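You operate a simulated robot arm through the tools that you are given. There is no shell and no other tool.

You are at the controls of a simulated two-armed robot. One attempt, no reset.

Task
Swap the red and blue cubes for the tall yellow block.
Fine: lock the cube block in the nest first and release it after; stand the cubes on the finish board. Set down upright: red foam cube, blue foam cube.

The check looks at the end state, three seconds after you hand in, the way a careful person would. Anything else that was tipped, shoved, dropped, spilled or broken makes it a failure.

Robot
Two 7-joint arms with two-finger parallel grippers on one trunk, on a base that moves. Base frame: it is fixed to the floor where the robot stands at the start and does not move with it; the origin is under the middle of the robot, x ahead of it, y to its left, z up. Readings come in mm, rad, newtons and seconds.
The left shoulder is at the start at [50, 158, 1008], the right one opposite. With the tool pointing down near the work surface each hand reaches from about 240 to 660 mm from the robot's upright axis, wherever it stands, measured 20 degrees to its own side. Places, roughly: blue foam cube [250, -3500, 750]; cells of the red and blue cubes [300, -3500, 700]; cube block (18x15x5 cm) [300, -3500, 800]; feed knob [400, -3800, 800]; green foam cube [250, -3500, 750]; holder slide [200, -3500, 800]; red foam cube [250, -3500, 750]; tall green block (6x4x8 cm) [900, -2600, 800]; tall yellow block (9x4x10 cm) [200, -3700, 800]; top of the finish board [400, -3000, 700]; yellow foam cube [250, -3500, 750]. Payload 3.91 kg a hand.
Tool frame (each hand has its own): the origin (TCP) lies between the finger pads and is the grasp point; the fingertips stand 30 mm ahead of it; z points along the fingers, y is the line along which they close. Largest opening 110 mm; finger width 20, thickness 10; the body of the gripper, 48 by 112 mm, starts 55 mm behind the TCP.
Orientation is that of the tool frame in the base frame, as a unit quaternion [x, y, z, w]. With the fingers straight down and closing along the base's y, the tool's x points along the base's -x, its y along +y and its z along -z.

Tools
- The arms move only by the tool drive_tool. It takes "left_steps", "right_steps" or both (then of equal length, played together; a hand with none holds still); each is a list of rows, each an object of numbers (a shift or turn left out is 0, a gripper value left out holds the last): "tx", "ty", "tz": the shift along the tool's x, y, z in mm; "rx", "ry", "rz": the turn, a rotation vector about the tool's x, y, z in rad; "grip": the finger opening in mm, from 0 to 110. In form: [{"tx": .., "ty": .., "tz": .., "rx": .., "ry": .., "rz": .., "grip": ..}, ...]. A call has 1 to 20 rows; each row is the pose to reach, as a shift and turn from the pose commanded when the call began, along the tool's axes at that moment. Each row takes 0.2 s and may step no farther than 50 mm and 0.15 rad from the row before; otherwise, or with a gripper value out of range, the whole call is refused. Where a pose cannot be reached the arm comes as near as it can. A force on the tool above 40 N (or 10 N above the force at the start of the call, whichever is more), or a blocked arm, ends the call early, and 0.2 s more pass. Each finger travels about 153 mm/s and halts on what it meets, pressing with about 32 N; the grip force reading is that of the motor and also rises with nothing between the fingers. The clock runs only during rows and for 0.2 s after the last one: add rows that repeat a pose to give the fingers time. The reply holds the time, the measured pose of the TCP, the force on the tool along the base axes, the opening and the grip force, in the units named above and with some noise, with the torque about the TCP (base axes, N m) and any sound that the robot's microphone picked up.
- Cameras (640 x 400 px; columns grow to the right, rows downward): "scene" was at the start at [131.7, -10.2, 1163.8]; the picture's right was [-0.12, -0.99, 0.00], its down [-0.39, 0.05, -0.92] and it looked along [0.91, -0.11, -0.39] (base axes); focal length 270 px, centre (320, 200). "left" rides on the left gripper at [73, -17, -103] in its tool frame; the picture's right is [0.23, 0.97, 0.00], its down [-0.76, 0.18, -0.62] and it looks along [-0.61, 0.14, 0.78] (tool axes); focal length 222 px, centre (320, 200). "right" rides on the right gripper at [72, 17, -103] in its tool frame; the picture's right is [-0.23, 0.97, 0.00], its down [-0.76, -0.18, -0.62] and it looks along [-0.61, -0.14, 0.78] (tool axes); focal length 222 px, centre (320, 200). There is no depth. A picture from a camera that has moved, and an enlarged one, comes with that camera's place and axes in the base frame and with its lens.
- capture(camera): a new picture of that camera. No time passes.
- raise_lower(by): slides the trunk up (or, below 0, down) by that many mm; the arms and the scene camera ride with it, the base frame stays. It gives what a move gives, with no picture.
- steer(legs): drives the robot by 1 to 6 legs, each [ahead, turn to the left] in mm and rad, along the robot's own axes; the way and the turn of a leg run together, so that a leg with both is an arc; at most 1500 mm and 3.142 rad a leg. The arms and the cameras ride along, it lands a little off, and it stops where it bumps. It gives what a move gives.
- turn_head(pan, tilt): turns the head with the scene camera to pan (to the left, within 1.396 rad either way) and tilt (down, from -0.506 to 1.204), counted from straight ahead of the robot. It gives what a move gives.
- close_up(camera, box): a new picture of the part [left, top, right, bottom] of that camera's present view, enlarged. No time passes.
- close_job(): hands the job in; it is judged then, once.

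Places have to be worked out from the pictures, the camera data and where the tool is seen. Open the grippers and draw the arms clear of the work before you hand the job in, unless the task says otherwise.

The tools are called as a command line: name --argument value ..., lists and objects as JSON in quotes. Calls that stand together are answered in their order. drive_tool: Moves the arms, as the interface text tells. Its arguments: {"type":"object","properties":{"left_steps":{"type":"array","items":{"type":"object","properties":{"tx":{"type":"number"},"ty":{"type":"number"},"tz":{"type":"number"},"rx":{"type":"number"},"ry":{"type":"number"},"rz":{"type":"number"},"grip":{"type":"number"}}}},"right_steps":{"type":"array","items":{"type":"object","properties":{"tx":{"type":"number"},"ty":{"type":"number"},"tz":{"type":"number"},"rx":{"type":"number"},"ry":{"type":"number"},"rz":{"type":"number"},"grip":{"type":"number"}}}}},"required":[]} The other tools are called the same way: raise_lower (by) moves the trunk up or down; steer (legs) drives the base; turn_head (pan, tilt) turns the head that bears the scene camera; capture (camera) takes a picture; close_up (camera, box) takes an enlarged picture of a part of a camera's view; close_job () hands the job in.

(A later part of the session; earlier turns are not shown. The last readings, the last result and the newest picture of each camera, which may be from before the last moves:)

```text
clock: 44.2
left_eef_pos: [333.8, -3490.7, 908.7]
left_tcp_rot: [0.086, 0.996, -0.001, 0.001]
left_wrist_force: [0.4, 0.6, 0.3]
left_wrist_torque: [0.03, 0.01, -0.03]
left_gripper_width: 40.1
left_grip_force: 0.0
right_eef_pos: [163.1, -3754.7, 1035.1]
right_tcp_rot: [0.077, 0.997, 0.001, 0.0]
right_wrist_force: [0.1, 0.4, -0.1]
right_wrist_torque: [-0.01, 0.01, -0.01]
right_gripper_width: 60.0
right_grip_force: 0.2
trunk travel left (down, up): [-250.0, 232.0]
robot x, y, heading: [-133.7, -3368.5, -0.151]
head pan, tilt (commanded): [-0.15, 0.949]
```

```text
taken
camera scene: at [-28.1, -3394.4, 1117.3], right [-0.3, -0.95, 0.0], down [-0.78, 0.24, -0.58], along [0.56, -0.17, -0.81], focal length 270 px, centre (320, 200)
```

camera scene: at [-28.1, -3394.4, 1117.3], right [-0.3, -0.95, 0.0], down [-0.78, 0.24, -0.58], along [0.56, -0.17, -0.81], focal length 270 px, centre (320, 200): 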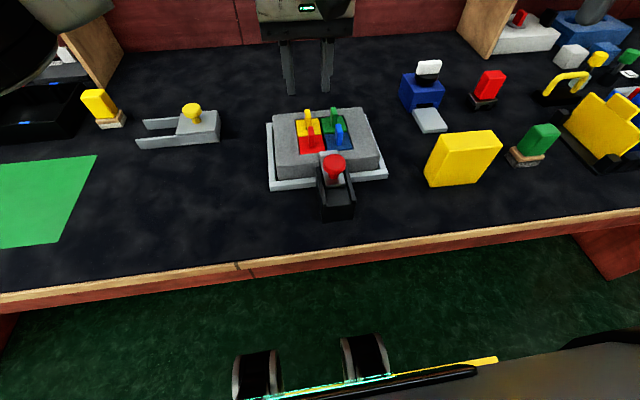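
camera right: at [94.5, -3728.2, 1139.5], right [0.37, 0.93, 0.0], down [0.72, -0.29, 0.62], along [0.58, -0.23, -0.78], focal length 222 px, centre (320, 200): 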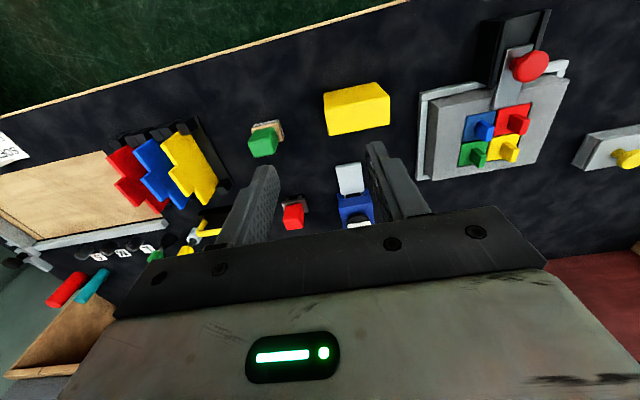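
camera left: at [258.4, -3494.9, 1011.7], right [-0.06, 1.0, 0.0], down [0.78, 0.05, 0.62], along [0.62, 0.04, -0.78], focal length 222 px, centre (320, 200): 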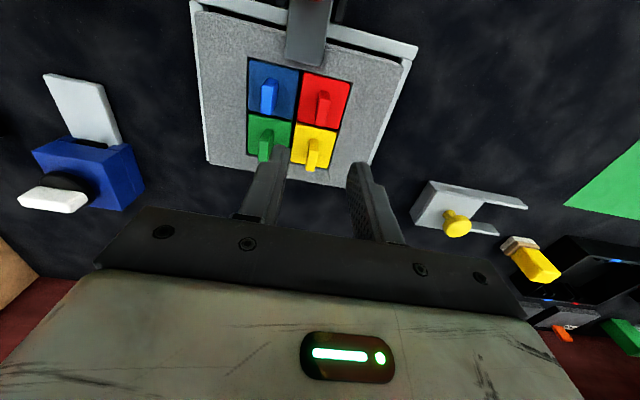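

The left hand hangs above the red tab. I enlarge its view to fix the tab's place at close range.

close_up --camera "left" --box '[220, 40, 380, 190]'

```text
2.67 times, centred on (300, 115) of left
camera zoom: at [258.4, -3494.9, 1011.7], right [-0.06, 1.0, 0.0], down [0.78, 0.05, 0.62], along [0.62, 0.04, -0.78], focal length 592 px, centre (373, 427)
```

zoom: 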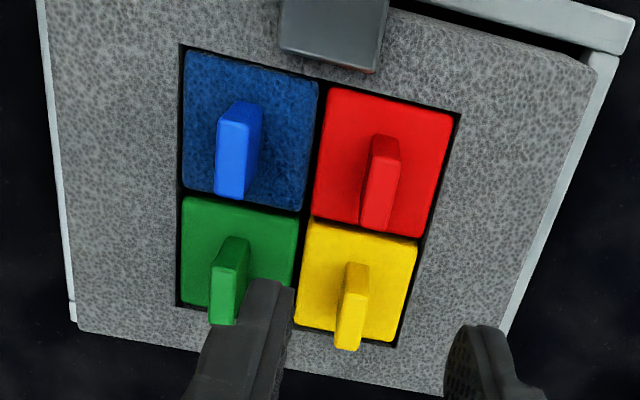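

I zoom further into the tabs to read their shape and height.

close_up --camera "left" --box '[300, 70, 360, 110]'

close_up --camera "scene" --box '[290, 105, 355, 155]'

```text
10.00 times, centred on (330, 90) of left
camera zoom: at [258.4, -3494.9, 1011.7], right [-0.06, 1.0, 0.0], down [0.78, 0.05, 0.62], along [0.62, 0.04, -0.78], focal length 2221 px, centre (220, 1300)
```

zoom: 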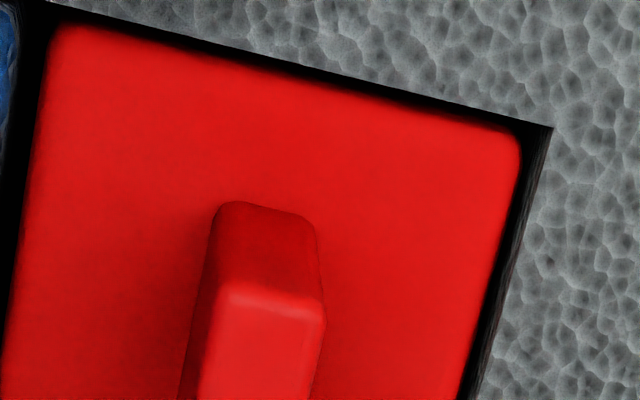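

```text
8.00 times, centred on (322, 130) of scene
camera zoom: at [-28.1, -3394.4, 1117.3], right [-0.3, -0.95, 0.0], down [-0.78, 0.24, -0.58], along [0.56, -0.17, -0.81], focal length 2163 px, centre (300, 760)
```

zoom: 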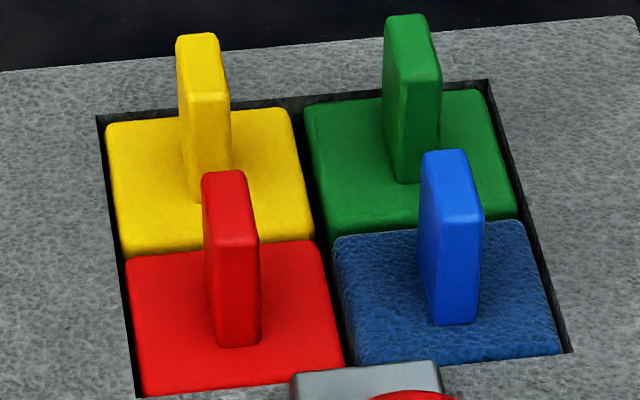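

The tab is 10 mm thick, 25 mm deep and 29 mm high; its centre is about (323,-3491), top z≈809, cube top ≈780. I shift the left hand 11 mm nearer and go down partway to check.

drive_tool --left_steps '[{"tx": 11, "ty": -1.5, "tz": 20, "grip": 40}, {"tx": 11, "ty": -1.5, "tz": 50, "grip": 40}, {"tx": 11, "ty": -1.5, "tz": 60, "grip": 40}, {"tx": 11, "ty": -1.5, "tz": 60, "grip": 40}]'

capture --camera "left"

close_up --camera "left" --box '[260, 110, 380, 210]'

close_up --camera "scene" --box '[255, 75, 400, 190]'

```text
clock: 45.2
left_eef_pos: [321.3, -3490.4, 850.0]
left_tcp_rot: [0.085, 0.996, 0.0, 0.0]
left_wrist_force: [-0.3, 0.1, 1.3]
left_wrist_torque: [0.0, 0.01, 0.02]
left_gripper_width: 39.7
left_grip_force: 0.1
right_eef_pos: [162.5, -3752.8, 1036.1]
right_tcp_rot: [0.078, 0.997, 0.002, 0.0]
right_wrist_force: [0.5, 0.5, 0.6]
right_wrist_torque: [0.01, 0.02, 0.02]
right_gripper_width: 60.0
right_grip_force: 0.1
trunk travel left (down, up): [-250.0, 232.0]
robot x, y, heading: [-139.5, -3366.6, -0.154]
head pan, tilt (commanded): [-0.15, 0.949]
```

```text
taken
camera left: at [247.1, -3495.3, 952.2], right [-0.06, 1.0, 0.0], down [0.78, 0.05, 0.62], along [0.62, 0.04, -0.78], focal length 222 px, centre (320, 200)
```

left: 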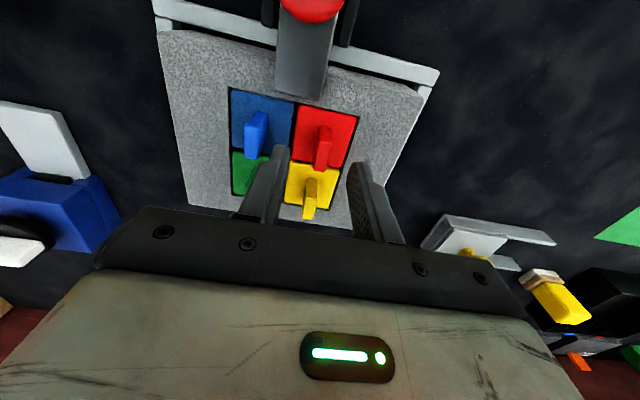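

```text
4.00 times, centred on (320, 160) of left
camera zoom: at [247.1, -3495.3, 952.2], right [-0.06, 1.0, 0.0], down [0.78, 0.05, 0.62], along [0.62, 0.04, -0.78], focal length 888 px, centre (320, 360)
```

zoom: 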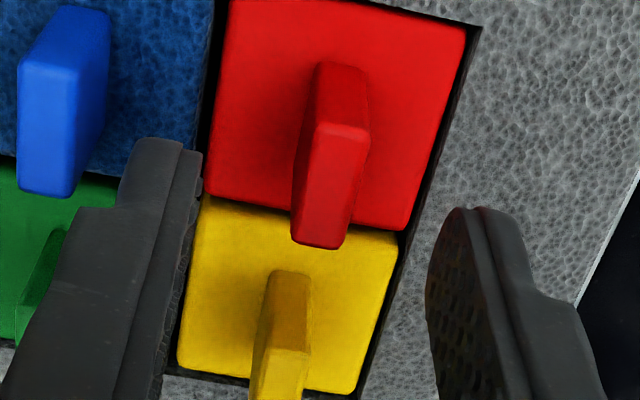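

```text
3.48 times, centred on (328, 132) of scene
camera zoom: at [-28.2, -3394.5, 1117.3], right [-0.3, -0.95, 0.0], down [-0.78, 0.24, -0.58], along [0.56, -0.17, -0.81], focal length 940 px, centre (294, 435)
```

zoom: 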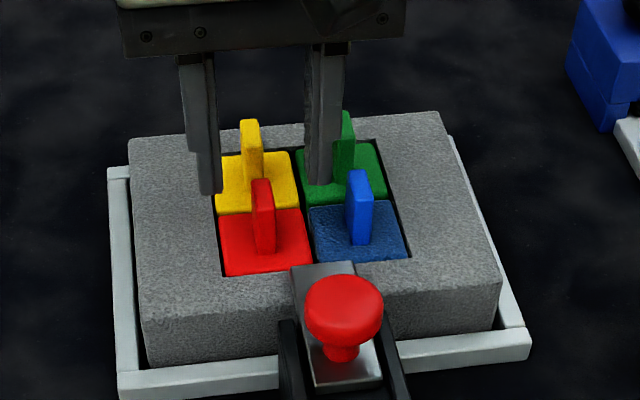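

The tab centre computes to (323,-3490) at close range, right under the TCP. I descend to TCP z≈818 (tips ≈788, just over the cube top).

drive_tool --left_steps '[{"tz": 15, "grip": 40}, {"tz": 26, "grip": 40}, {"tz": 32, "grip": 40}, {"tz": 32, "grip": 40}]'

capture --camera "left"

close_up --camera "scene" --box '[255, 75, 400, 190]'

```text
clock: 46.2
left_eef_pos: [322.5, -3491.0, 817.7]
left_tcp_rot: [0.085, 0.996, 0.0, 0.001]
left_wrist_force: [0.1, -0.8, -0.3]
left_wrist_torque: [-0.03, 0.0, -0.01]
left_gripper_width: 40.2
left_grip_force: 0.0
right_eef_pos: [163.7, -3753.8, 1036.5]
right_tcp_rot: [0.078, 0.997, 0.001, 0.0]
right_wrist_force: [-0.1, 0.4, 0.2]
right_wrist_torque: [0.02, -0.03, -0.03]
right_gripper_width: 60.1
right_grip_force: 0.0
trunk travel left (down, up): [-250.0, 232.0]
robot x, y, heading: [-134.8, -3370.1, -0.153]
head pan, tilt (commanded): [-0.15, 0.949]
```

```text
taken
camera left: at [247.0, -3495.5, 920.3], right [-0.06, 1.0, 0.0], down [0.78, 0.05, 0.62], along [0.62, 0.04, -0.78], focal length 222 px, centre (320, 200)
```

left: 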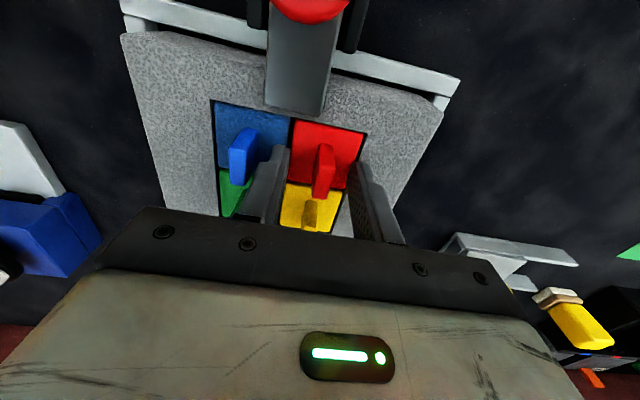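

```text
3.48 times, centred on (328, 132) of scene
camera zoom: at [-28.2, -3394.5, 1117.3], right [-0.3, -0.95, 0.0], down [-0.78, 0.24, -0.58], along [0.56, -0.17, -0.81], focal length 940 px, centre (294, 435)
```

zoom: 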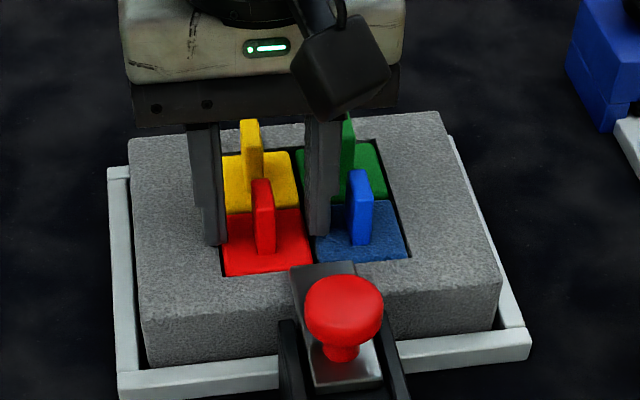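

The fingers straddle the red tab cleanly with no contact force. I close on the tab.

drive_tool --left_steps '[{"grip": 22}, {"grip": 10}, {"grip": 5}, {"grip": 5}]'

capture --camera "left"

```text
clock: 47.2
left_eef_pos: [320.9, -3490.6, 817.6]
left_tcp_rot: [0.085, 0.996, 0.0, 0.001]
left_wrist_force: [-0.2, 0.4, 0.3]
left_wrist_torque: [0.0, 0.0, -0.01]
left_gripper_width: 8.7
left_grip_force: 31.7
right_eef_pos: [164.1, -3753.9, 1035.0]
right_tcp_rot: [0.078, 0.997, 0.001, -0.001]
right_wrist_force: [-0.4, 0.4, -0.8]
right_wrist_torque: [0.01, 0.0, -0.01]
right_gripper_width: 60.0
right_grip_force: 0.0
trunk travel left (down, up): [-250.0, 232.0]
robot x, y, heading: [-136.5, -3367.6, -0.154]
head pan, tilt (commanded): [-0.15, 0.949]
```

```text
taken
camera left: at [247.0, -3495.5, 920.4], right [-0.06, 1.0, 0.0], down [0.78, 0.05, 0.62], along [0.62, 0.04, -0.78], focal length 222 px, centre (320, 200)
```

left: 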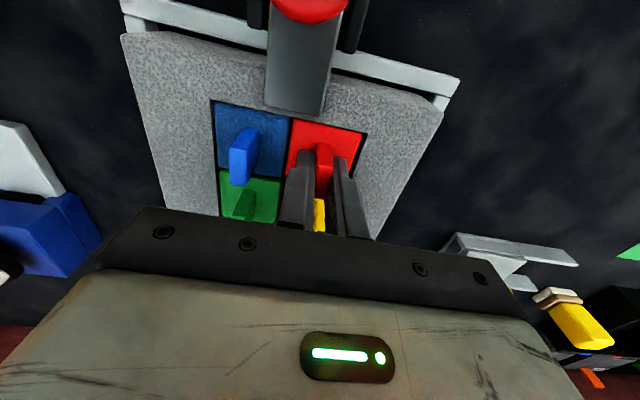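

The tab is held at 8.7 mm with 32 N. I lift straight up slowly and check that neighbours and block stay put.

drive_tool --left_steps '[{"tz": -4}, {"tz": -8}, {"tz": -12}, {"tz": -17}, {"tz": -22}, {"tz": -28}]'

capture --camera "left"

close_up --camera "scene" --box '[255, 75, 400, 190]'

```text
clock: 48.6
left_eef_pos: [322.7, -3492.1, 846.7]
left_tcp_rot: [0.085, 0.996, 0.0, 0.002]
left_wrist_force: [0.1, -0.5, -0.6]
left_wrist_torque: [-0.01, -0.02, -0.01]
left_gripper_width: 8.6
left_grip_force: 32.0
right_eef_pos: [163.8, -3754.1, 1035.5]
right_tcp_rot: [0.078, 0.997, 0.002, -0.001]
right_wrist_force: [-0.1, 0.0, 0.0]
right_wrist_torque: [-0.01, 0.02, -0.03]
right_gripper_width: 59.9
right_grip_force: 0.1
trunk travel left (down, up): [-250.0, 232.0]
robot x, y, heading: [-137.3, -3365.7, -0.154]
head pan, tilt (commanded): [-0.15, 0.949]
```

```text
taken
camera left: at [247.0, -3495.8, 948.7], right [-0.06, 1.0, 0.0], down [0.78, 0.05, 0.62], along [0.62, 0.04, -0.78], focal length 222 px, centre (320, 200)
```

left: 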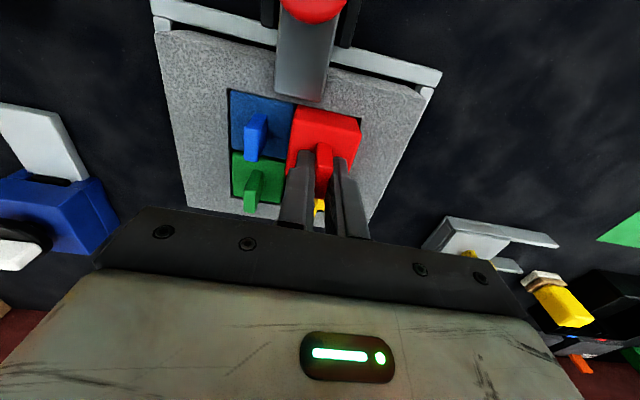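

```text
3.48 times, centred on (328, 132) of scene
camera zoom: at [-28.2, -3394.5, 1117.3], right [-0.3, -0.95, 0.0], down [-0.78, 0.24, -0.58], along [0.56, -0.17, -0.81], focal length 940 px, centre (294, 435)
```

zoom: 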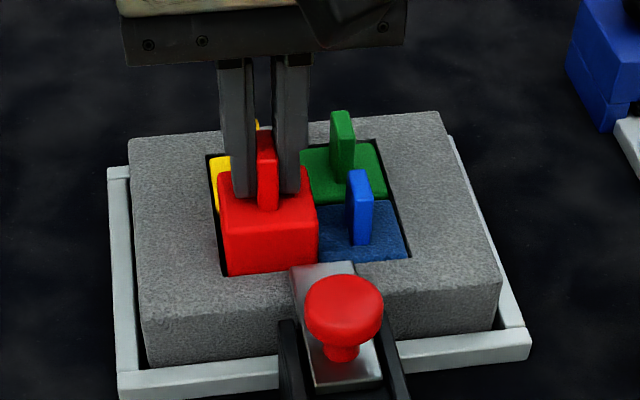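

The red cube comes out cleanly; block and neighbours stay. I lift it to TCP z≈935, clear of everything.

drive_tool --left_steps '[{"tz": -15}, {"tz": -35}, {"tz": -60}, {"tz": -85}, {"tz": -90}]'

capture --camera "scene"

capture --camera "left"

```text
clock: 49.8
left_eef_pos: [320.8, -3492.0, 936.3]
left_tcp_rot: [0.085, 0.996, -0.001, 0.0]
left_wrist_force: [1.0, 0.6, -0.9]
left_wrist_torque: [0.03, 0.02, 0.0]
left_gripper_width: 8.4
left_grip_force: 32.6
right_eef_pos: [163.5, -3754.5, 1036.4]
right_tcp_rot: [0.078, 0.997, 0.0, 0.002]
right_wrist_force: [0.6, 0.6, 0.2]
right_wrist_torque: [0.02, 0.01, -0.01]
right_gripper_width: 60.2
right_grip_force: 0.1
trunk travel left (down, up): [-250.0, 232.0]
robot x, y, heading: [-136.1, -3369.7, -0.155]
head pan, tilt (commanded): [-0.15, 0.949]
```

```text
taken
camera scene: at [-28.2, -3394.5, 1117.3], right [-0.3, -0.95, 0.0], down [-0.78, 0.24, -0.58], along [0.56, -0.17, -0.81], focal length 270 px, centre (320, 200)
```

scene: 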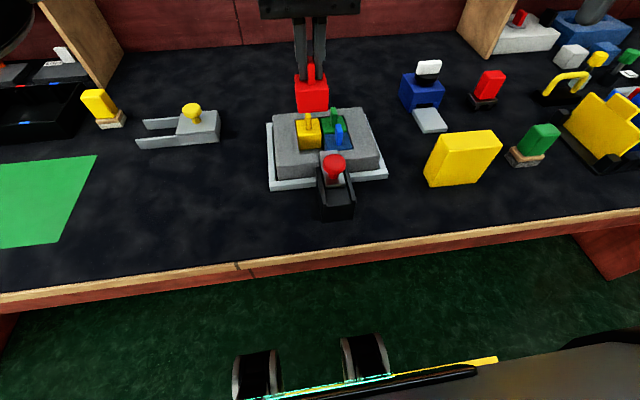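

```text
taken
camera left: at [247.1, -3496.4, 1039.0], right [-0.06, 1.0, 0.0], down [0.78, 0.05, 0.62], along [0.62, 0.04, -0.78], focal length 222 px, centre (320, 200)
```

left: 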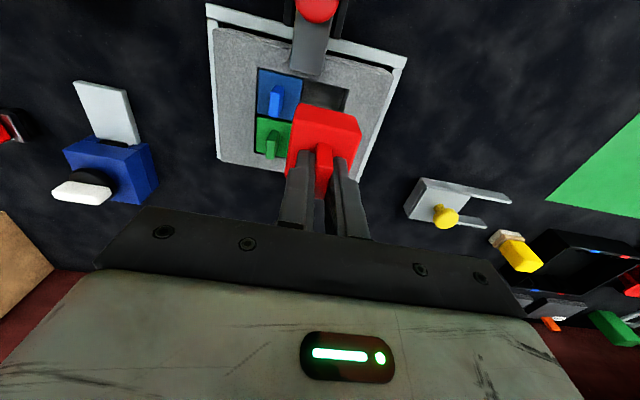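

The red cube hangs straight. I carry it level to above the right part of the finish board, around (428,-3021).

drive_tool --left_steps '[{"tx": -1.5, "ty": 34.5}, {"tx": -3.5, "ty": 69}, {"tx": -5, "ty": 103}, {"tx": -7, "ty": 138}, {"tx": -9, "ty": 172}, {"tx": -10.5, "ty": 207}, {"tx": -12.5, "ty": 241}, {"tx": -14, "ty": 275}, {"tx": -16, "ty": 310}, {"tx": -17.5, "ty": 344}, {"tx": -19.5, "ty": 379}, {"tx": -21, "ty": 413}, {"tx": -23, "ty": 448}, {"tx": -24.7, "ty": 470}]'

turn_head --pan 0.6 --tilt 0.85

capture --camera "scene"

capture --camera "left"

```text
clock: 52.8
left_eef_pos: [426.1, -3031.3, 934.4]
left_tcp_rot: [0.085, 0.996, 0.0, 0.001]
left_wrist_force: [-0.6, -0.2, 0.2]
left_wrist_torque: [0.02, 0.0, 0.05]
left_gripper_width: 8.9
left_grip_force: 32.5
right_eef_pos: [163.4, -3752.9, 1036.0]
right_tcp_rot: [0.078, 0.997, 0.001, 0.0]
right_wrist_force: [1.2, -0.9, 0.2]
right_wrist_torque: [0.02, -0.05, 0.0]
right_gripper_width: 59.7
right_grip_force: 0.0
trunk travel left (down, up): [-250.0, 232.0]
robot x, y, heading: [-139.3, -3369.4, -0.155]
head pan, tilt (commanded): [-0.15, 0.949]
```

```text
clock: 53.9
left_eef_pos: [427.2, -3033.4, 936.5]
left_tcp_rot: [0.085, 0.996, 0.0, 0.001]
left_wrist_force: [-0.7, 0.0, -0.2]
left_wrist_torque: [0.03, -0.03, 0.01]
left_gripper_width: 8.8
left_grip_force: 32.0
right_eef_pos: [163.7, -3753.7, 1036.1]
right_tcp_rot: [0.078, 0.997, 0.001, 0.0]
right_wrist_force: [-0.2, -0.3, 0.5]
right_wrist_torque: [-0.01, -0.01, 0.03]
right_gripper_width: 60.0
right_grip_force: 0.0
trunk travel left (down, up): [-250.0, 232.0]
robot x, y, heading: [-136.3, -3369.8, -0.152]
head pan, tilt (commanded): [0.6, 0.85]
```

```text
taken
camera scene: at [-27.0, -3339.0, 1124.8], right [0.43, -0.9, 0.0], down [-0.68, -0.32, -0.66], along [0.6, 0.28, -0.75], focal length 270 px, centre (320, 200)
```

scene: 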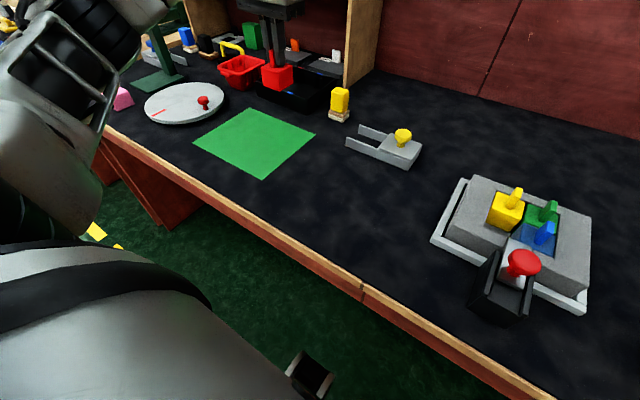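

```text
taken
camera left: at [350.9, -3036.7, 1038.4], right [-0.06, 1.0, 0.0], down [0.78, 0.05, 0.62], along [0.62, 0.04, -0.78], focal length 222 px, centre (320, 200)
```

left: 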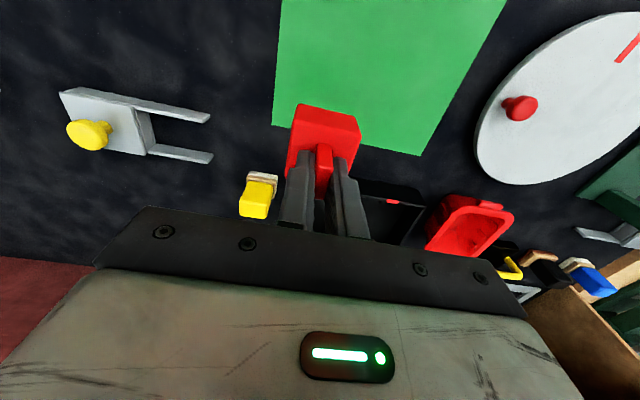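

Board corners agree in both cameras at z≈740: near-right (282,-3062), far-right (462,-3095). The cube is over it with ~22 mm+ margins; I shift slightly inward and lower to TCP z≈832.

drive_tool --left_steps '[{"tx": 6, "ty": 6, "tz": 25}, {"tx": 6, "ty": 6, "tz": 55}, {"tx": 6, "ty": 6, "tz": 80}, {"tx": 6, "ty": 6, "tz": 95}, {"tx": 6, "ty": 6, "tz": 103}, {"tx": 6, "ty": 6, "tz": 103}]'

close_up --camera "scene" --box '[180, 50, 350, 190]'

capture --camera "left"

```text
clock: 55.3
left_eef_pos: [420.7, -3023.2, 832.3]
left_tcp_rot: [0.085, 0.996, -0.001, 0.0]
left_wrist_force: [-0.2, -0.4, -0.3]
left_wrist_torque: [-0.01, 0.01, -0.01]
left_gripper_width: 8.5
left_grip_force: 31.7
right_eef_pos: [162.8, -3753.6, 1036.4]
right_tcp_rot: [0.078, 0.997, 0.001, 0.0]
right_wrist_force: [-0.4, 0.1, -0.4]
right_wrist_torque: [-0.02, 0.04, 0.03]
right_gripper_width: 59.8
right_grip_force: 0.1
trunk travel left (down, up): [-250.0, 232.0]
robot x, y, heading: [-135.3, -3367.3, -0.151]
head pan, tilt (commanded): [0.6, 0.85]
```

```text
2.86 times, centred on (265, 120) of scene
camera zoom: at [-27.0, -3338.9, 1124.8], right [0.43, -0.9, 0.0], down [-0.68, -0.32, -0.66], along [0.6, 0.28, -0.75], focal length 772 px, centre (477, 429)
```

zoom: 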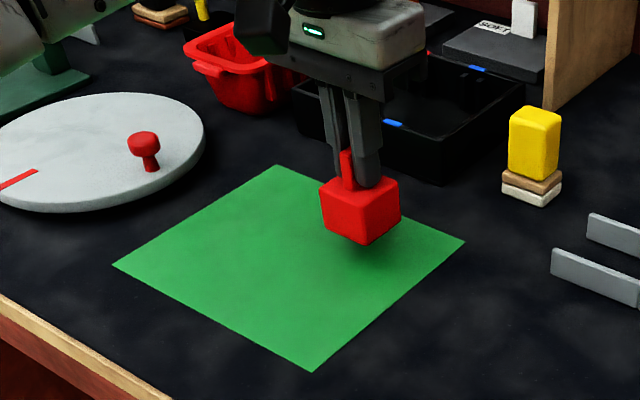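

```text
taken
camera left: at [346.1, -3029.6, 934.9], right [-0.06, 1.0, 0.0], down [0.78, 0.05, 0.62], along [0.62, 0.04, -0.78], focal length 222 px, centre (320, 200)
```

left: 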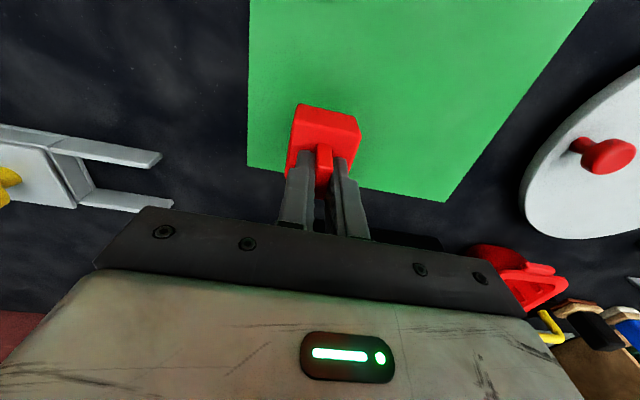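

The cube is a little above the board, with its shadow just underneath. I lower in small steps watching the vertical force.

drive_tool --left_steps '[{"tz": 4}, {"tz": 7}, {"tz": 10}]'

close_up --camera "scene" --box '[240, 90, 320, 150]'

```text
clock: 56.1
left_eef_pos: [421.8, -3024.6, 822.6]
left_tcp_rot: [0.086, 0.996, 0.0, 0.001]
left_wrist_force: [0.1, -0.8, 0.1]
left_wrist_torque: [-0.03, -0.02, -0.01]
left_gripper_width: 8.7
left_grip_force: 32.1
right_eef_pos: [163.2, -3754.0, 1035.6]
right_tcp_rot: [0.078, 0.997, 0.001, 0.0]
right_wrist_force: [0.5, -0.8, -0.4]
right_wrist_torque: [0.0, -0.01, 0.0]
right_gripper_width: 60.2
right_grip_force: 0.0
trunk travel left (down, up): [-250.0, 232.0]
robot x, y, heading: [-139.8, -3370.4, -0.157]
head pan, tilt (commanded): [0.6, 0.85]
```

```text
6.67 times, centred on (280, 120) of scene
camera zoom: at [-27.0, -3338.9, 1124.8], right [0.43, -0.9, 0.0], down [-0.68, -0.32, -0.66], along [0.6, 0.28, -0.75], focal length 1802 px, centre (587, 733)
```

zoom: 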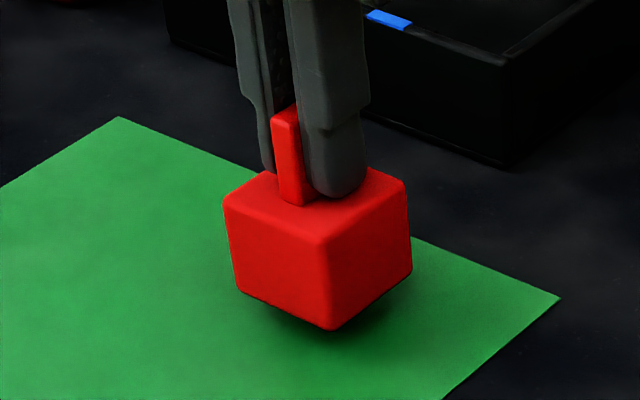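

Still a small gap. I continue down in 2–3 mm steps.

drive_tool --left_steps '[{"tz": 2}, {"tz": 4}, {"tz": 4}]'

close_up --camera "scene" --box '[240, 90, 320, 150]'

```text
clock: 56.9
left_eef_pos: [422.1, -3025.6, 817.5]
left_tcp_rot: [0.086, 0.996, 0.0, 0.001]
left_wrist_force: [0.3, -0.3, 1.0]
left_wrist_torque: [-0.02, 0.0, -0.01]
left_gripper_width: 8.9
left_grip_force: 31.9
right_eef_pos: [163.8, -3754.6, 1036.2]
right_tcp_rot: [0.078, 0.997, 0.001, 0.001]
right_wrist_force: [0.7, -1.3, 1.4]
right_wrist_torque: [-0.01, -0.01, 0.01]
right_gripper_width: 60.1
right_grip_force: 0.0
trunk travel left (down, up): [-250.0, 232.0]
robot x, y, heading: [-137.4, -3365.3, -0.155]
head pan, tilt (commanded): [0.6, 0.85]
```

```text
6.67 times, centred on (280, 120) of scene
camera zoom: at [-27.0, -3338.9, 1124.8], right [0.43, -0.9, 0.0], down [-0.68, -0.32, -0.66], along [0.6, 0.28, -0.75], focal length 1802 px, centre (587, 733)
```

zoom: 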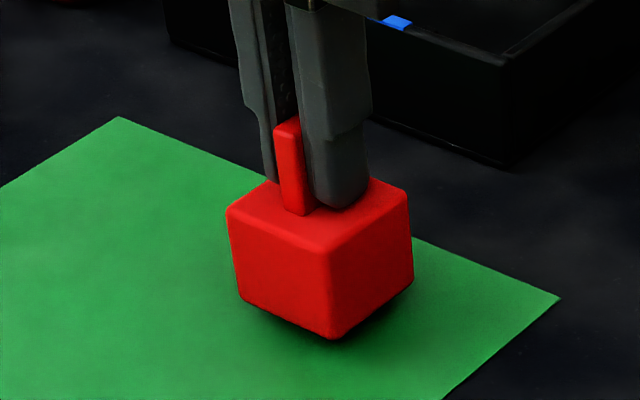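

drive_tool --left_steps '[{"tz": 1.5}, {"tz": 3}, {"tz": 3}]'

close_up --camera "scene" --box '[240, 90, 320, 150]'

```text
clock: 57.7
left_eef_pos: [420.6, -3026.1, 815.7]
left_tcp_rot: [0.086, 0.996, 0.0, 0.001]
left_wrist_force: [0.1, 0.2, -0.5]
left_wrist_torque: [0.0, -0.01, -0.03]
left_gripper_width: 8.7
left_grip_force: 32.1
right_eef_pos: [162.5, -3754.1, 1036.0]
right_tcp_rot: [0.077, 0.997, 0.001, 0.001]
right_wrist_force: [0.3, 0.5, 0.0]
right_wrist_torque: [-0.02, 0.02, 0.02]
right_gripper_width: 60.2
right_grip_force: 0.1
trunk travel left (down, up): [-250.0, 232.0]
robot x, y, heading: [-133.4, -3367.8, -0.159]
head pan, tilt (commanded): [0.6, 0.85]
```

```text
6.67 times, centred on (280, 120) of scene
camera zoom: at [-27.0, -3338.9, 1124.8], right [0.43, -0.9, 0.0], down [-0.68, -0.32, -0.66], along [0.6, 0.28, -0.75], focal length 1802 px, centre (587, 733)
```

zoom: 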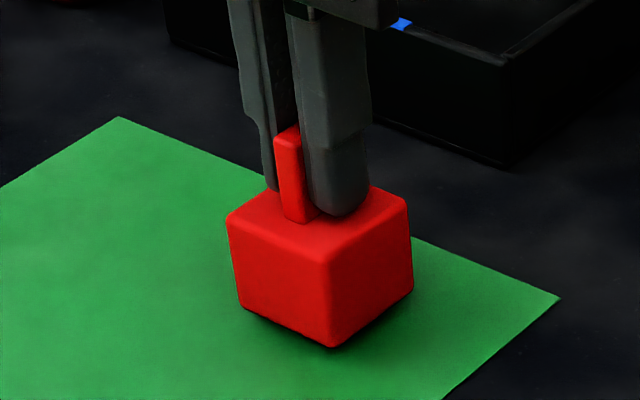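

drive_tool --left_steps '[{"tz": 1}, {"tz": 2}, {"tz": 2}]'

close_up --camera "scene" --box '[240, 90, 320, 150]'

```text
clock: 58.5
left_eef_pos: [422.4, -3026.5, 813.2]
left_tcp_rot: [0.085, 0.996, 0.0, 0.001]
left_wrist_force: [0.1, 0.1, -0.2]
left_wrist_torque: [0.01, 0.0, 0.01]
left_gripper_width: 8.9
left_grip_force: 32.3
right_eef_pos: [163.1, -3754.0, 1036.2]
right_tcp_rot: [0.078, 0.997, 0.001, 0.0]
right_wrist_force: [0.7, 0.5, 0.1]
right_wrist_torque: [-0.02, 0.01, 0.01]
right_gripper_width: 60.0
right_grip_force: 0.1
trunk travel left (down, up): [-250.0, 232.0]
robot x, y, heading: [-136.8, -3367.5, -0.158]
head pan, tilt (commanded): [0.6, 0.85]
```

```text
6.67 times, centred on (280, 120) of scene
camera zoom: at [-27.0, -3338.9, 1124.8], right [0.43, -0.9, 0.0], down [-0.68, -0.32, -0.66], along [0.6, 0.28, -0.75], focal length 1802 px, centre (587, 733)
```

zoom: 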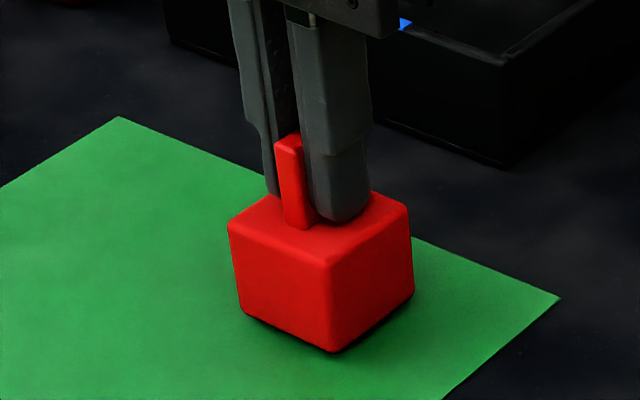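

drive_tool --left_steps '[{"tz": 1}, {"tz": 2}, {"tz": 2}]'

close_up --camera "scene" --box '[240, 90, 320, 150]'

```text
clock: 59.3
left_eef_pos: [421.9, -3025.2, 813.1]
left_tcp_rot: [0.086, 0.996, 0.0, 0.001]
left_wrist_force: [0.4, 0.1, 0.9]
left_wrist_torque: [0.0, -0.01, 0.03]
left_gripper_width: 8.8
left_grip_force: 32.5
right_eef_pos: [162.6, -3753.7, 1035.6]
right_tcp_rot: [0.077, 0.997, 0.0, 0.0]
right_wrist_force: [0.0, -0.3, -0.7]
right_wrist_torque: [-0.03, 0.0, -0.03]
right_gripper_width: 60.2
right_grip_force: 0.0
trunk travel left (down, up): [-250.0, 232.0]
robot x, y, heading: [-136.2, -3369.7, -0.149]
head pan, tilt (commanded): [0.6, 0.85]
```

```text
6.67 times, centred on (280, 120) of scene
camera zoom: at [-27.0, -3338.9, 1124.8], right [0.43, -0.9, 0.0], down [-0.68, -0.32, -0.66], along [0.6, 0.28, -0.75], focal length 1802 px, centre (587, 733)
```

zoom: 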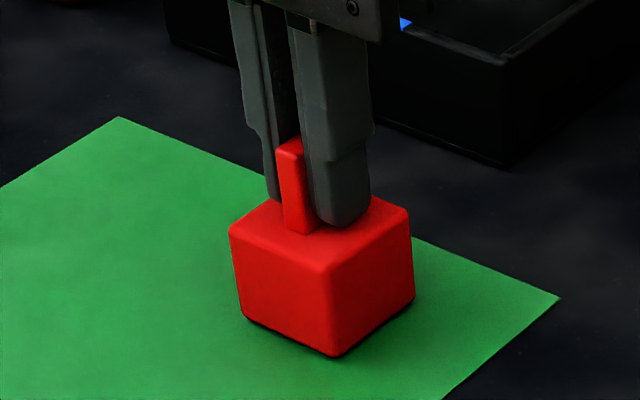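

drive_tool --left_steps '[{"tz": 1}, {"tz": 2}, {"tz": 2}]'

close_up --camera "scene" --box '[240, 90, 320, 150]'

```text
clock: 60.1
left_eef_pos: [422.9, -3025.5, 809.1]
left_tcp_rot: [0.085, 0.996, -0.001, 0.001]
left_wrist_force: [-0.6, -0.3, 0.6]
left_wrist_torque: [0.03, 0.04, -0.01]
left_gripper_width: 8.6
left_grip_force: 32.1
right_eef_pos: [164.6, -3754.9, 1036.2]
right_tcp_rot: [0.077, 0.997, 0.001, 0.001]
right_wrist_force: [0.2, -1.0, 0.1]
right_wrist_torque: [-0.03, 0.01, 0.01]
right_gripper_width: 60.1
right_grip_force: 0.0
trunk travel left (down, up): [-250.0, 232.0]
robot x, y, heading: [-133.1, -3366.6, -0.159]
head pan, tilt (commanded): [0.6, 0.85]
```

```text
6.67 times, centred on (280, 120) of scene
camera zoom: at [-27.0, -3339.0, 1124.8], right [0.43, -0.9, 0.0], down [-0.68, -0.32, -0.66], along [0.6, 0.28, -0.75], focal length 1802 px, centre (587, 733)
```

zoom: 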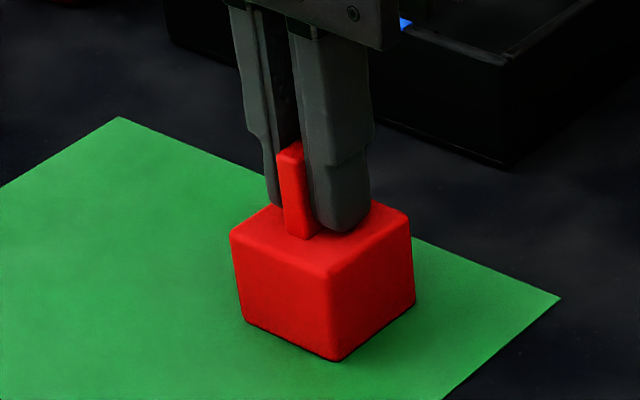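

drive_tool --left_steps '[{"tz": 0.8}, {"tz": 1.6}, {"tz": 1.6}]'

close_up --camera "scene" --box '[240, 90, 320, 150]'

```text
clock: 60.9
left_eef_pos: [421.3, -3025.8, 809.5]
left_tcp_rot: [0.084, 0.996, 0.0, 0.002]
left_wrist_force: [0.1, 1.9, 9.8]
left_wrist_torque: [0.07, 0.05, 0.02]
left_gripper_width: 8.8
left_grip_force: 31.8
right_eef_pos: [162.1, -3753.9, 1035.9]
right_tcp_rot: [0.077, 0.997, 0.0, 0.001]
right_wrist_force: [-0.5, 0.5, -0.3]
right_wrist_torque: [-0.02, -0.01, 0.02]
right_gripper_width: 60.0
right_grip_force: 0.1
trunk travel left (down, up): [-250.0, 232.0]
robot x, y, heading: [-134.4, -3367.4, -0.155]
head pan, tilt (commanded): [0.6, 0.85]
```

```text
6.67 times, centred on (280, 120) of scene
camera zoom: at [-27.7, -3339.3, 1125.0], right [0.43, -0.9, 0.0], down [-0.68, -0.32, -0.66], along [0.6, 0.28, -0.75], focal length 1802 px, centre (587, 733)
```

zoom: 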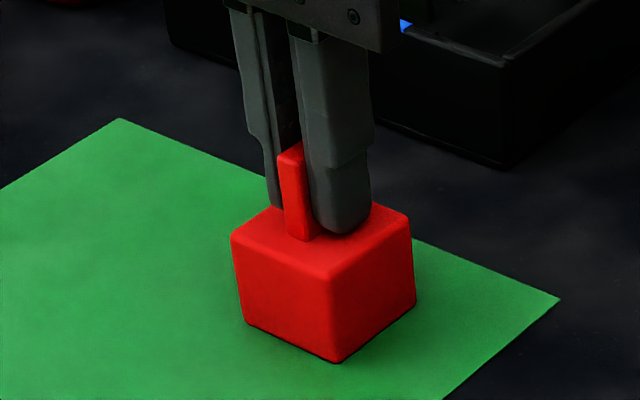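

Contact at 9.8 N: the cube rests on the board (TCP z≈809). I ease up slightly, open the fingers, then rise straight up.

drive_tool --left_steps '[{"tz": -0.9, "grip": 8}, {"tz": -0.9, "grip": 14}, {"tz": -0.9, "grip": 30}, {"tz": -0.9, "grip": 40}, {"tz": -0.9, "grip": 40}]'

close_up --camera "scene" --box '[240, 90, 320, 150]'

```text
clock: 62.1
left_eef_pos: [421.9, -3024.6, 808.8]
left_tcp_rot: [0.086, 0.996, -0.001, 0.0]
left_wrist_force: [-0.8, 0.2, 0.2]
left_wrist_torque: [0.01, -0.05, -0.01]
left_gripper_width: 39.9
left_grip_force: 0.1
right_eef_pos: [162.6, -3754.0, 1035.5]
right_tcp_rot: [0.078, 0.997, 0.002, 0.0]
right_wrist_force: [-0.4, -0.2, -0.5]
right_wrist_torque: [-0.01, 0.01, 0.01]
right_gripper_width: 59.8
right_grip_force: 0.0
trunk travel left (down, up): [-250.0, 232.0]
robot x, y, heading: [-134.5, -3368.0, -0.151]
head pan, tilt (commanded): [0.6, 0.85]
```

```text
6.67 times, centred on (280, 120) of scene
camera zoom: at [-27.0, -3339.0, 1124.8], right [0.43, -0.9, 0.0], down [-0.68, -0.32, -0.66], along [0.6, 0.28, -0.75], focal length 1802 px, centre (587, 733)
```

zoom: 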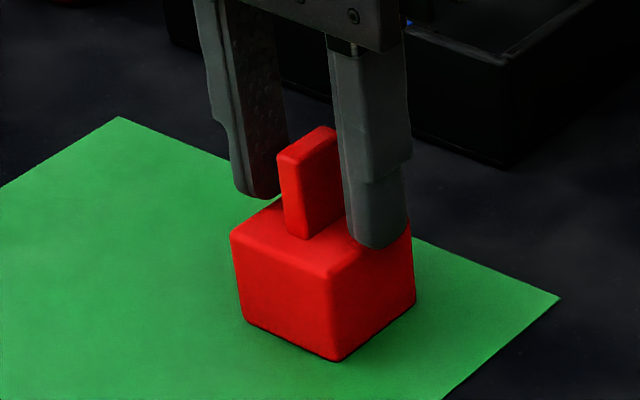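

Red cube stands upright and free on the board. I lift the left hand and go back over the blue tab at about (314,-3540), staying high.

drive_tool --left_steps '[{"tz": -40}, {"tz": -85}, {"tz": -125}, {"tx": 1.5, "ty": -40, "tz": -127}, {"tx": 3, "ty": -80, "tz": -127}, {"tx": 4.5, "ty": -120, "tz": -127}, {"tx": 6, "ty": -160, "tz": -127}, {"tx": 7.5, "ty": -200, "tz": -127}, {"tx": 9, "ty": -240, "tz": -127}, {"tx": 10.5, "ty": -280, "tz": -127}, {"tx": 12, "ty": -320, "tz": -127}, {"tx": 13.5, "ty": -360, "tz": -127}, {"tx": 15, "ty": -400, "tz": -127}, {"tx": 16.5, "ty": -440, "tz": -127}, {"tx": 18, "ty": -480, "tz": -127}, {"tx": 19, "ty": -515, "tz": -110}, {"tx": 19, "ty": -525, "tz": -75}, {"tx": 19, "ty": -525, "tz": -50}]'

turn_head --pan -0.15 --tilt 0.949

capture --camera "left"

close_up --camera "left" --box '[260, 70, 380, 170]'

capture --camera "scene"

```text
clock: 65.9
left_eef_pos: [314.3, -3540.7, 859.3]
left_tcp_rot: [0.085, 0.996, -0.001, 0.001]
left_wrist_force: [0.3, -0.2, 0.0]
left_wrist_torque: [-0.02, -0.01, 0.05]
left_gripper_width: 40.0
left_grip_force: 0.0
right_eef_pos: [163.5, -3753.5, 1036.9]
right_tcp_rot: [0.078, 0.997, 0.002, 0.001]
right_wrist_force: [0.2, 0.5, 0.1]
right_wrist_torque: [0.05, 0.02, 0.02]
right_gripper_width: 60.3
right_grip_force: 0.0
trunk travel left (down, up): [-250.0, 232.0]
robot x, y, heading: [-136.9, -3368.3, -0.156]
head pan, tilt (commanded): [0.6, 0.85]
```

```text
clock: 67.0
left_eef_pos: [314.3, -3540.6, 858.8]
left_tcp_rot: [0.086, 0.996, 0.001, 0.002]
left_wrist_force: [0.6, -0.3, -0.1]
left_wrist_torque: [-0.01, -0.01, -0.02]
left_gripper_width: 40.1
left_grip_force: 0.1
right_eef_pos: [163.4, -3754.9, 1035.8]
right_tcp_rot: [0.077, 0.997, 0.0, -0.001]
right_wrist_force: [-0.1, 0.1, 0.0]
right_wrist_torque: [0.0, 0.01, -0.03]
right_gripper_width: 59.9
right_grip_force: 0.1
trunk travel left (down, up): [-250.0, 232.0]
robot x, y, heading: [-136.0, -3368.3, -0.155]
head pan, tilt (commanded): [-0.15, 0.949]
```

```text
taken
camera left: at [239.6, -3544.6, 961.4], right [-0.06, 1.0, 0.0], down [0.78, 0.05, 0.62], along [0.62, 0.04, -0.78], focal length 222 px, centre (320, 200)
```

left: 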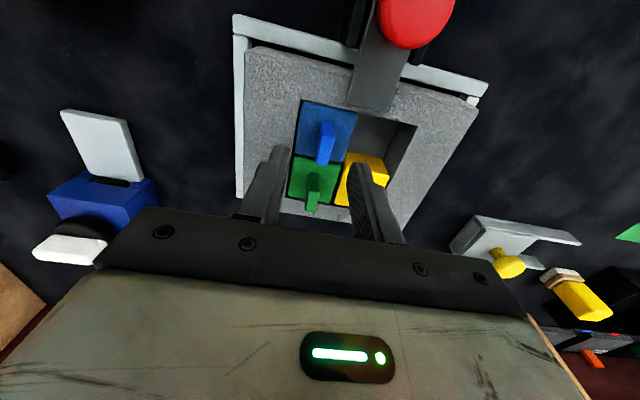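

```text
4.00 times, centred on (320, 120) of left
camera zoom: at [239.6, -3544.6, 961.4], right [-0.06, 1.0, 0.0], down [0.78, 0.05, 0.62], along [0.62, 0.04, -0.78], focal length 888 px, centre (320, 520)
```

zoom: 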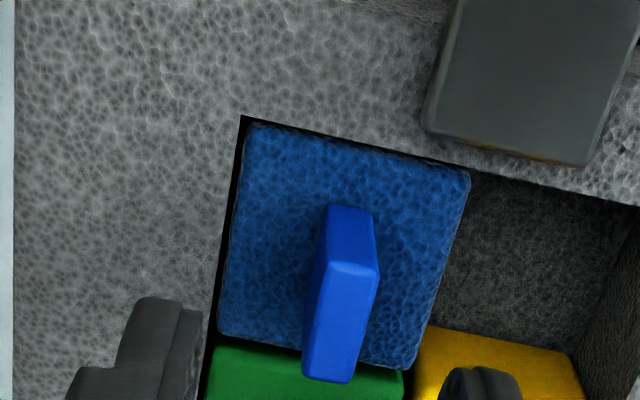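

```text
taken
camera scene: at [-28.2, -3394.4, 1117.3], right [-0.3, -0.95, 0.0], down [-0.78, 0.24, -0.58], along [0.56, -0.17, -0.81], focal length 270 px, centre (320, 200)
```

scene: 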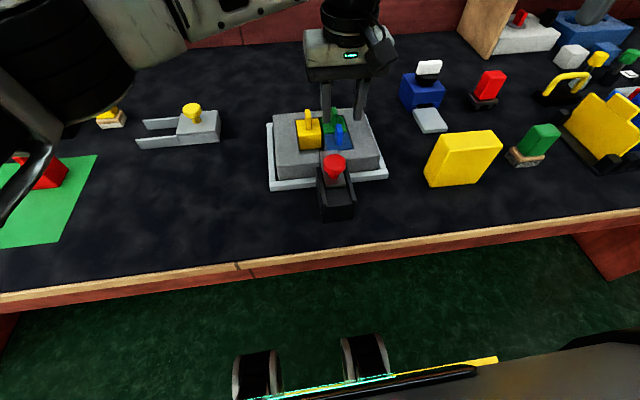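

The blue tab centre computes to about (315,-3537), 3 mm left of the TCP. I correct and descend to the same height, TCP z≈818.

drive_tool --left_steps '[{"tx": -0.5, "ty": 2.5, "tz": 15, "grip": 40}, {"tx": -0.5, "ty": 2.5, "tz": 30, "grip": 40}, {"tx": -0.5, "ty": 2.5, "tz": 41, "grip": 40}, {"tx": -0.5, "ty": 2.5, "tz": 41, "grip": 40}]'

close_up --camera "left" --box '[240, 90, 400, 220]'

close_up --camera "scene" --box '[255, 75, 400, 190]'

```text
clock: 68.0
left_eef_pos: [314.2, -3538.5, 817.7]
left_tcp_rot: [0.085, 0.996, 0.001, 0.001]
left_wrist_force: [0.5, -0.2, 0.0]
left_wrist_torque: [-0.01, -0.01, 0.02]
left_gripper_width: 40.0
left_grip_force: 0.0
right_eef_pos: [162.7, -3754.8, 1035.4]
right_tcp_rot: [0.077, 0.997, 0.001, 0.0]
right_wrist_force: [0.7, 0.2, 0.4]
right_wrist_torque: [0.02, 0.01, 0.0]
right_gripper_width: 59.8
right_grip_force: 0.0
trunk travel left (down, up): [-250.0, 232.0]
robot x, y, heading: [-137.9, -3371.1, -0.154]
head pan, tilt (commanded): [-0.15, 0.949]
```

```text
3.08 times, centred on (320, 155) of left
camera zoom: at [240.2, -3542.0, 920.2], right [-0.06, 1.0, 0.0], down [0.78, 0.05, 0.62], along [0.62, 0.04, -0.78], focal length 684 px, centre (320, 338)
```

zoom: 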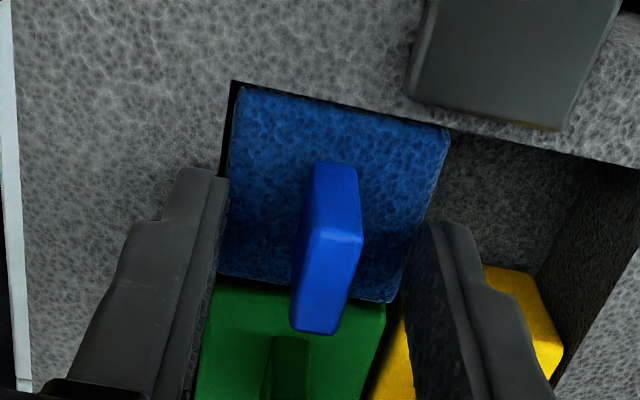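

```text
3.48 times, centred on (328, 132) of scene
camera zoom: at [-28.2, -3394.5, 1117.3], right [-0.3, -0.95, 0.0], down [-0.78, 0.24, -0.58], along [0.56, -0.17, -0.81], focal length 940 px, centre (294, 435)
```

zoom: 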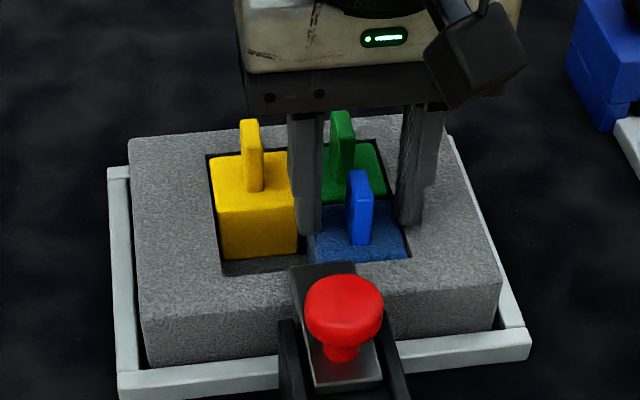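

The fingers straddle the blue tab, centred. I close on it.

drive_tool --left_steps '[{"grip": 22}, {"grip": 10}, {"grip": 5}, {"grip": 5}]'

drive_tool --left_steps '[{"tz": -4}, {"tz": -8}, {"tz": -12}, {"tz": -17}, {"tz": -22}, {"tz": -28}]'

close_up --camera "scene" --box '[255, 75, 400, 190]'

capture --camera "left"

```text
clock: 69.0
left_eef_pos: [314.1, -3537.3, 818.1]
left_tcp_rot: [0.085, 0.996, 0.0, 0.0]
left_wrist_force: [0.2, 0.0, -0.4]
left_wrist_torque: [0.01, 0.03, 0.0]
left_gripper_width: 8.7
left_grip_force: 31.7
right_eef_pos: [164.3, -3752.6, 1037.3]
right_tcp_rot: [0.077, 0.997, 0.0, -0.001]
right_wrist_force: [-0.1, 0.3, 0.0]
right_wrist_torque: [0.02, -0.01, 0.01]
right_gripper_width: 60.0
right_grip_force: 0.2
trunk travel left (down, up): [-250.0, 232.0]
robot x, y, heading: [-138.6, -3369.2, -0.156]
head pan, tilt (commanded): [-0.15, 0.949]
```

```text
clock: 70.4
left_eef_pos: [313.5, -3537.2, 846.4]
left_tcp_rot: [0.085, 0.996, 0.0, 0.001]
left_wrist_force: [0.0, -0.3, 0.6]
left_wrist_torque: [-0.01, -0.05, 0.01]
left_gripper_width: 8.8
left_grip_force: 32.4
right_eef_pos: [162.7, -3753.8, 1035.5]
right_tcp_rot: [0.077, 0.997, 0.001, 0.0]
right_wrist_force: [1.0, 0.5, -0.8]
right_wrist_torque: [-0.01, 0.01, 0.01]
right_gripper_width: 60.1
right_grip_force: 0.1
trunk travel left (down, up): [-250.0, 232.0]
robot x, y, heading: [-136.3, -3370.2, -0.156]
head pan, tilt (commanded): [-0.15, 0.949]
```

```text
3.48 times, centred on (328, 132) of scene
camera zoom: at [-28.2, -3394.5, 1117.3], right [-0.3, -0.95, 0.0], down [-0.78, 0.24, -0.58], along [0.56, -0.17, -0.81], focal length 940 px, centre (294, 435)
```

zoom: 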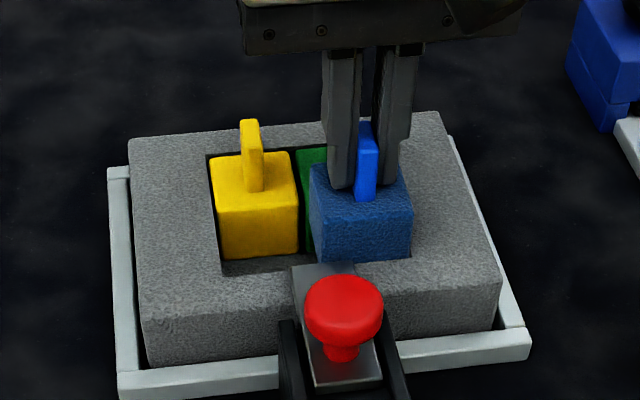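

```text
taken
camera left: at [239.6, -3542.1, 948.8], right [-0.06, 1.0, 0.0], down [0.78, 0.05, 0.62], along [0.62, 0.04, -0.78], focal length 222 px, centre (320, 200)
```

left: 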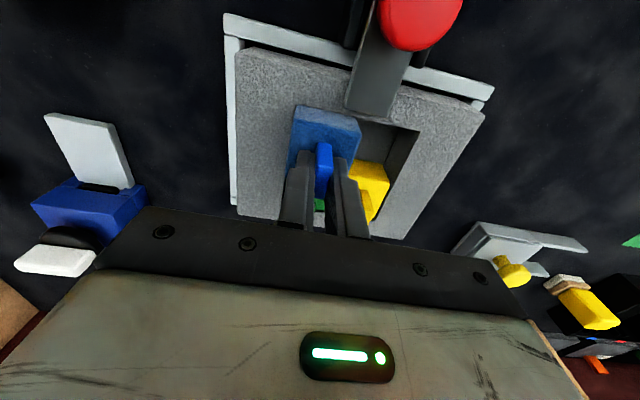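

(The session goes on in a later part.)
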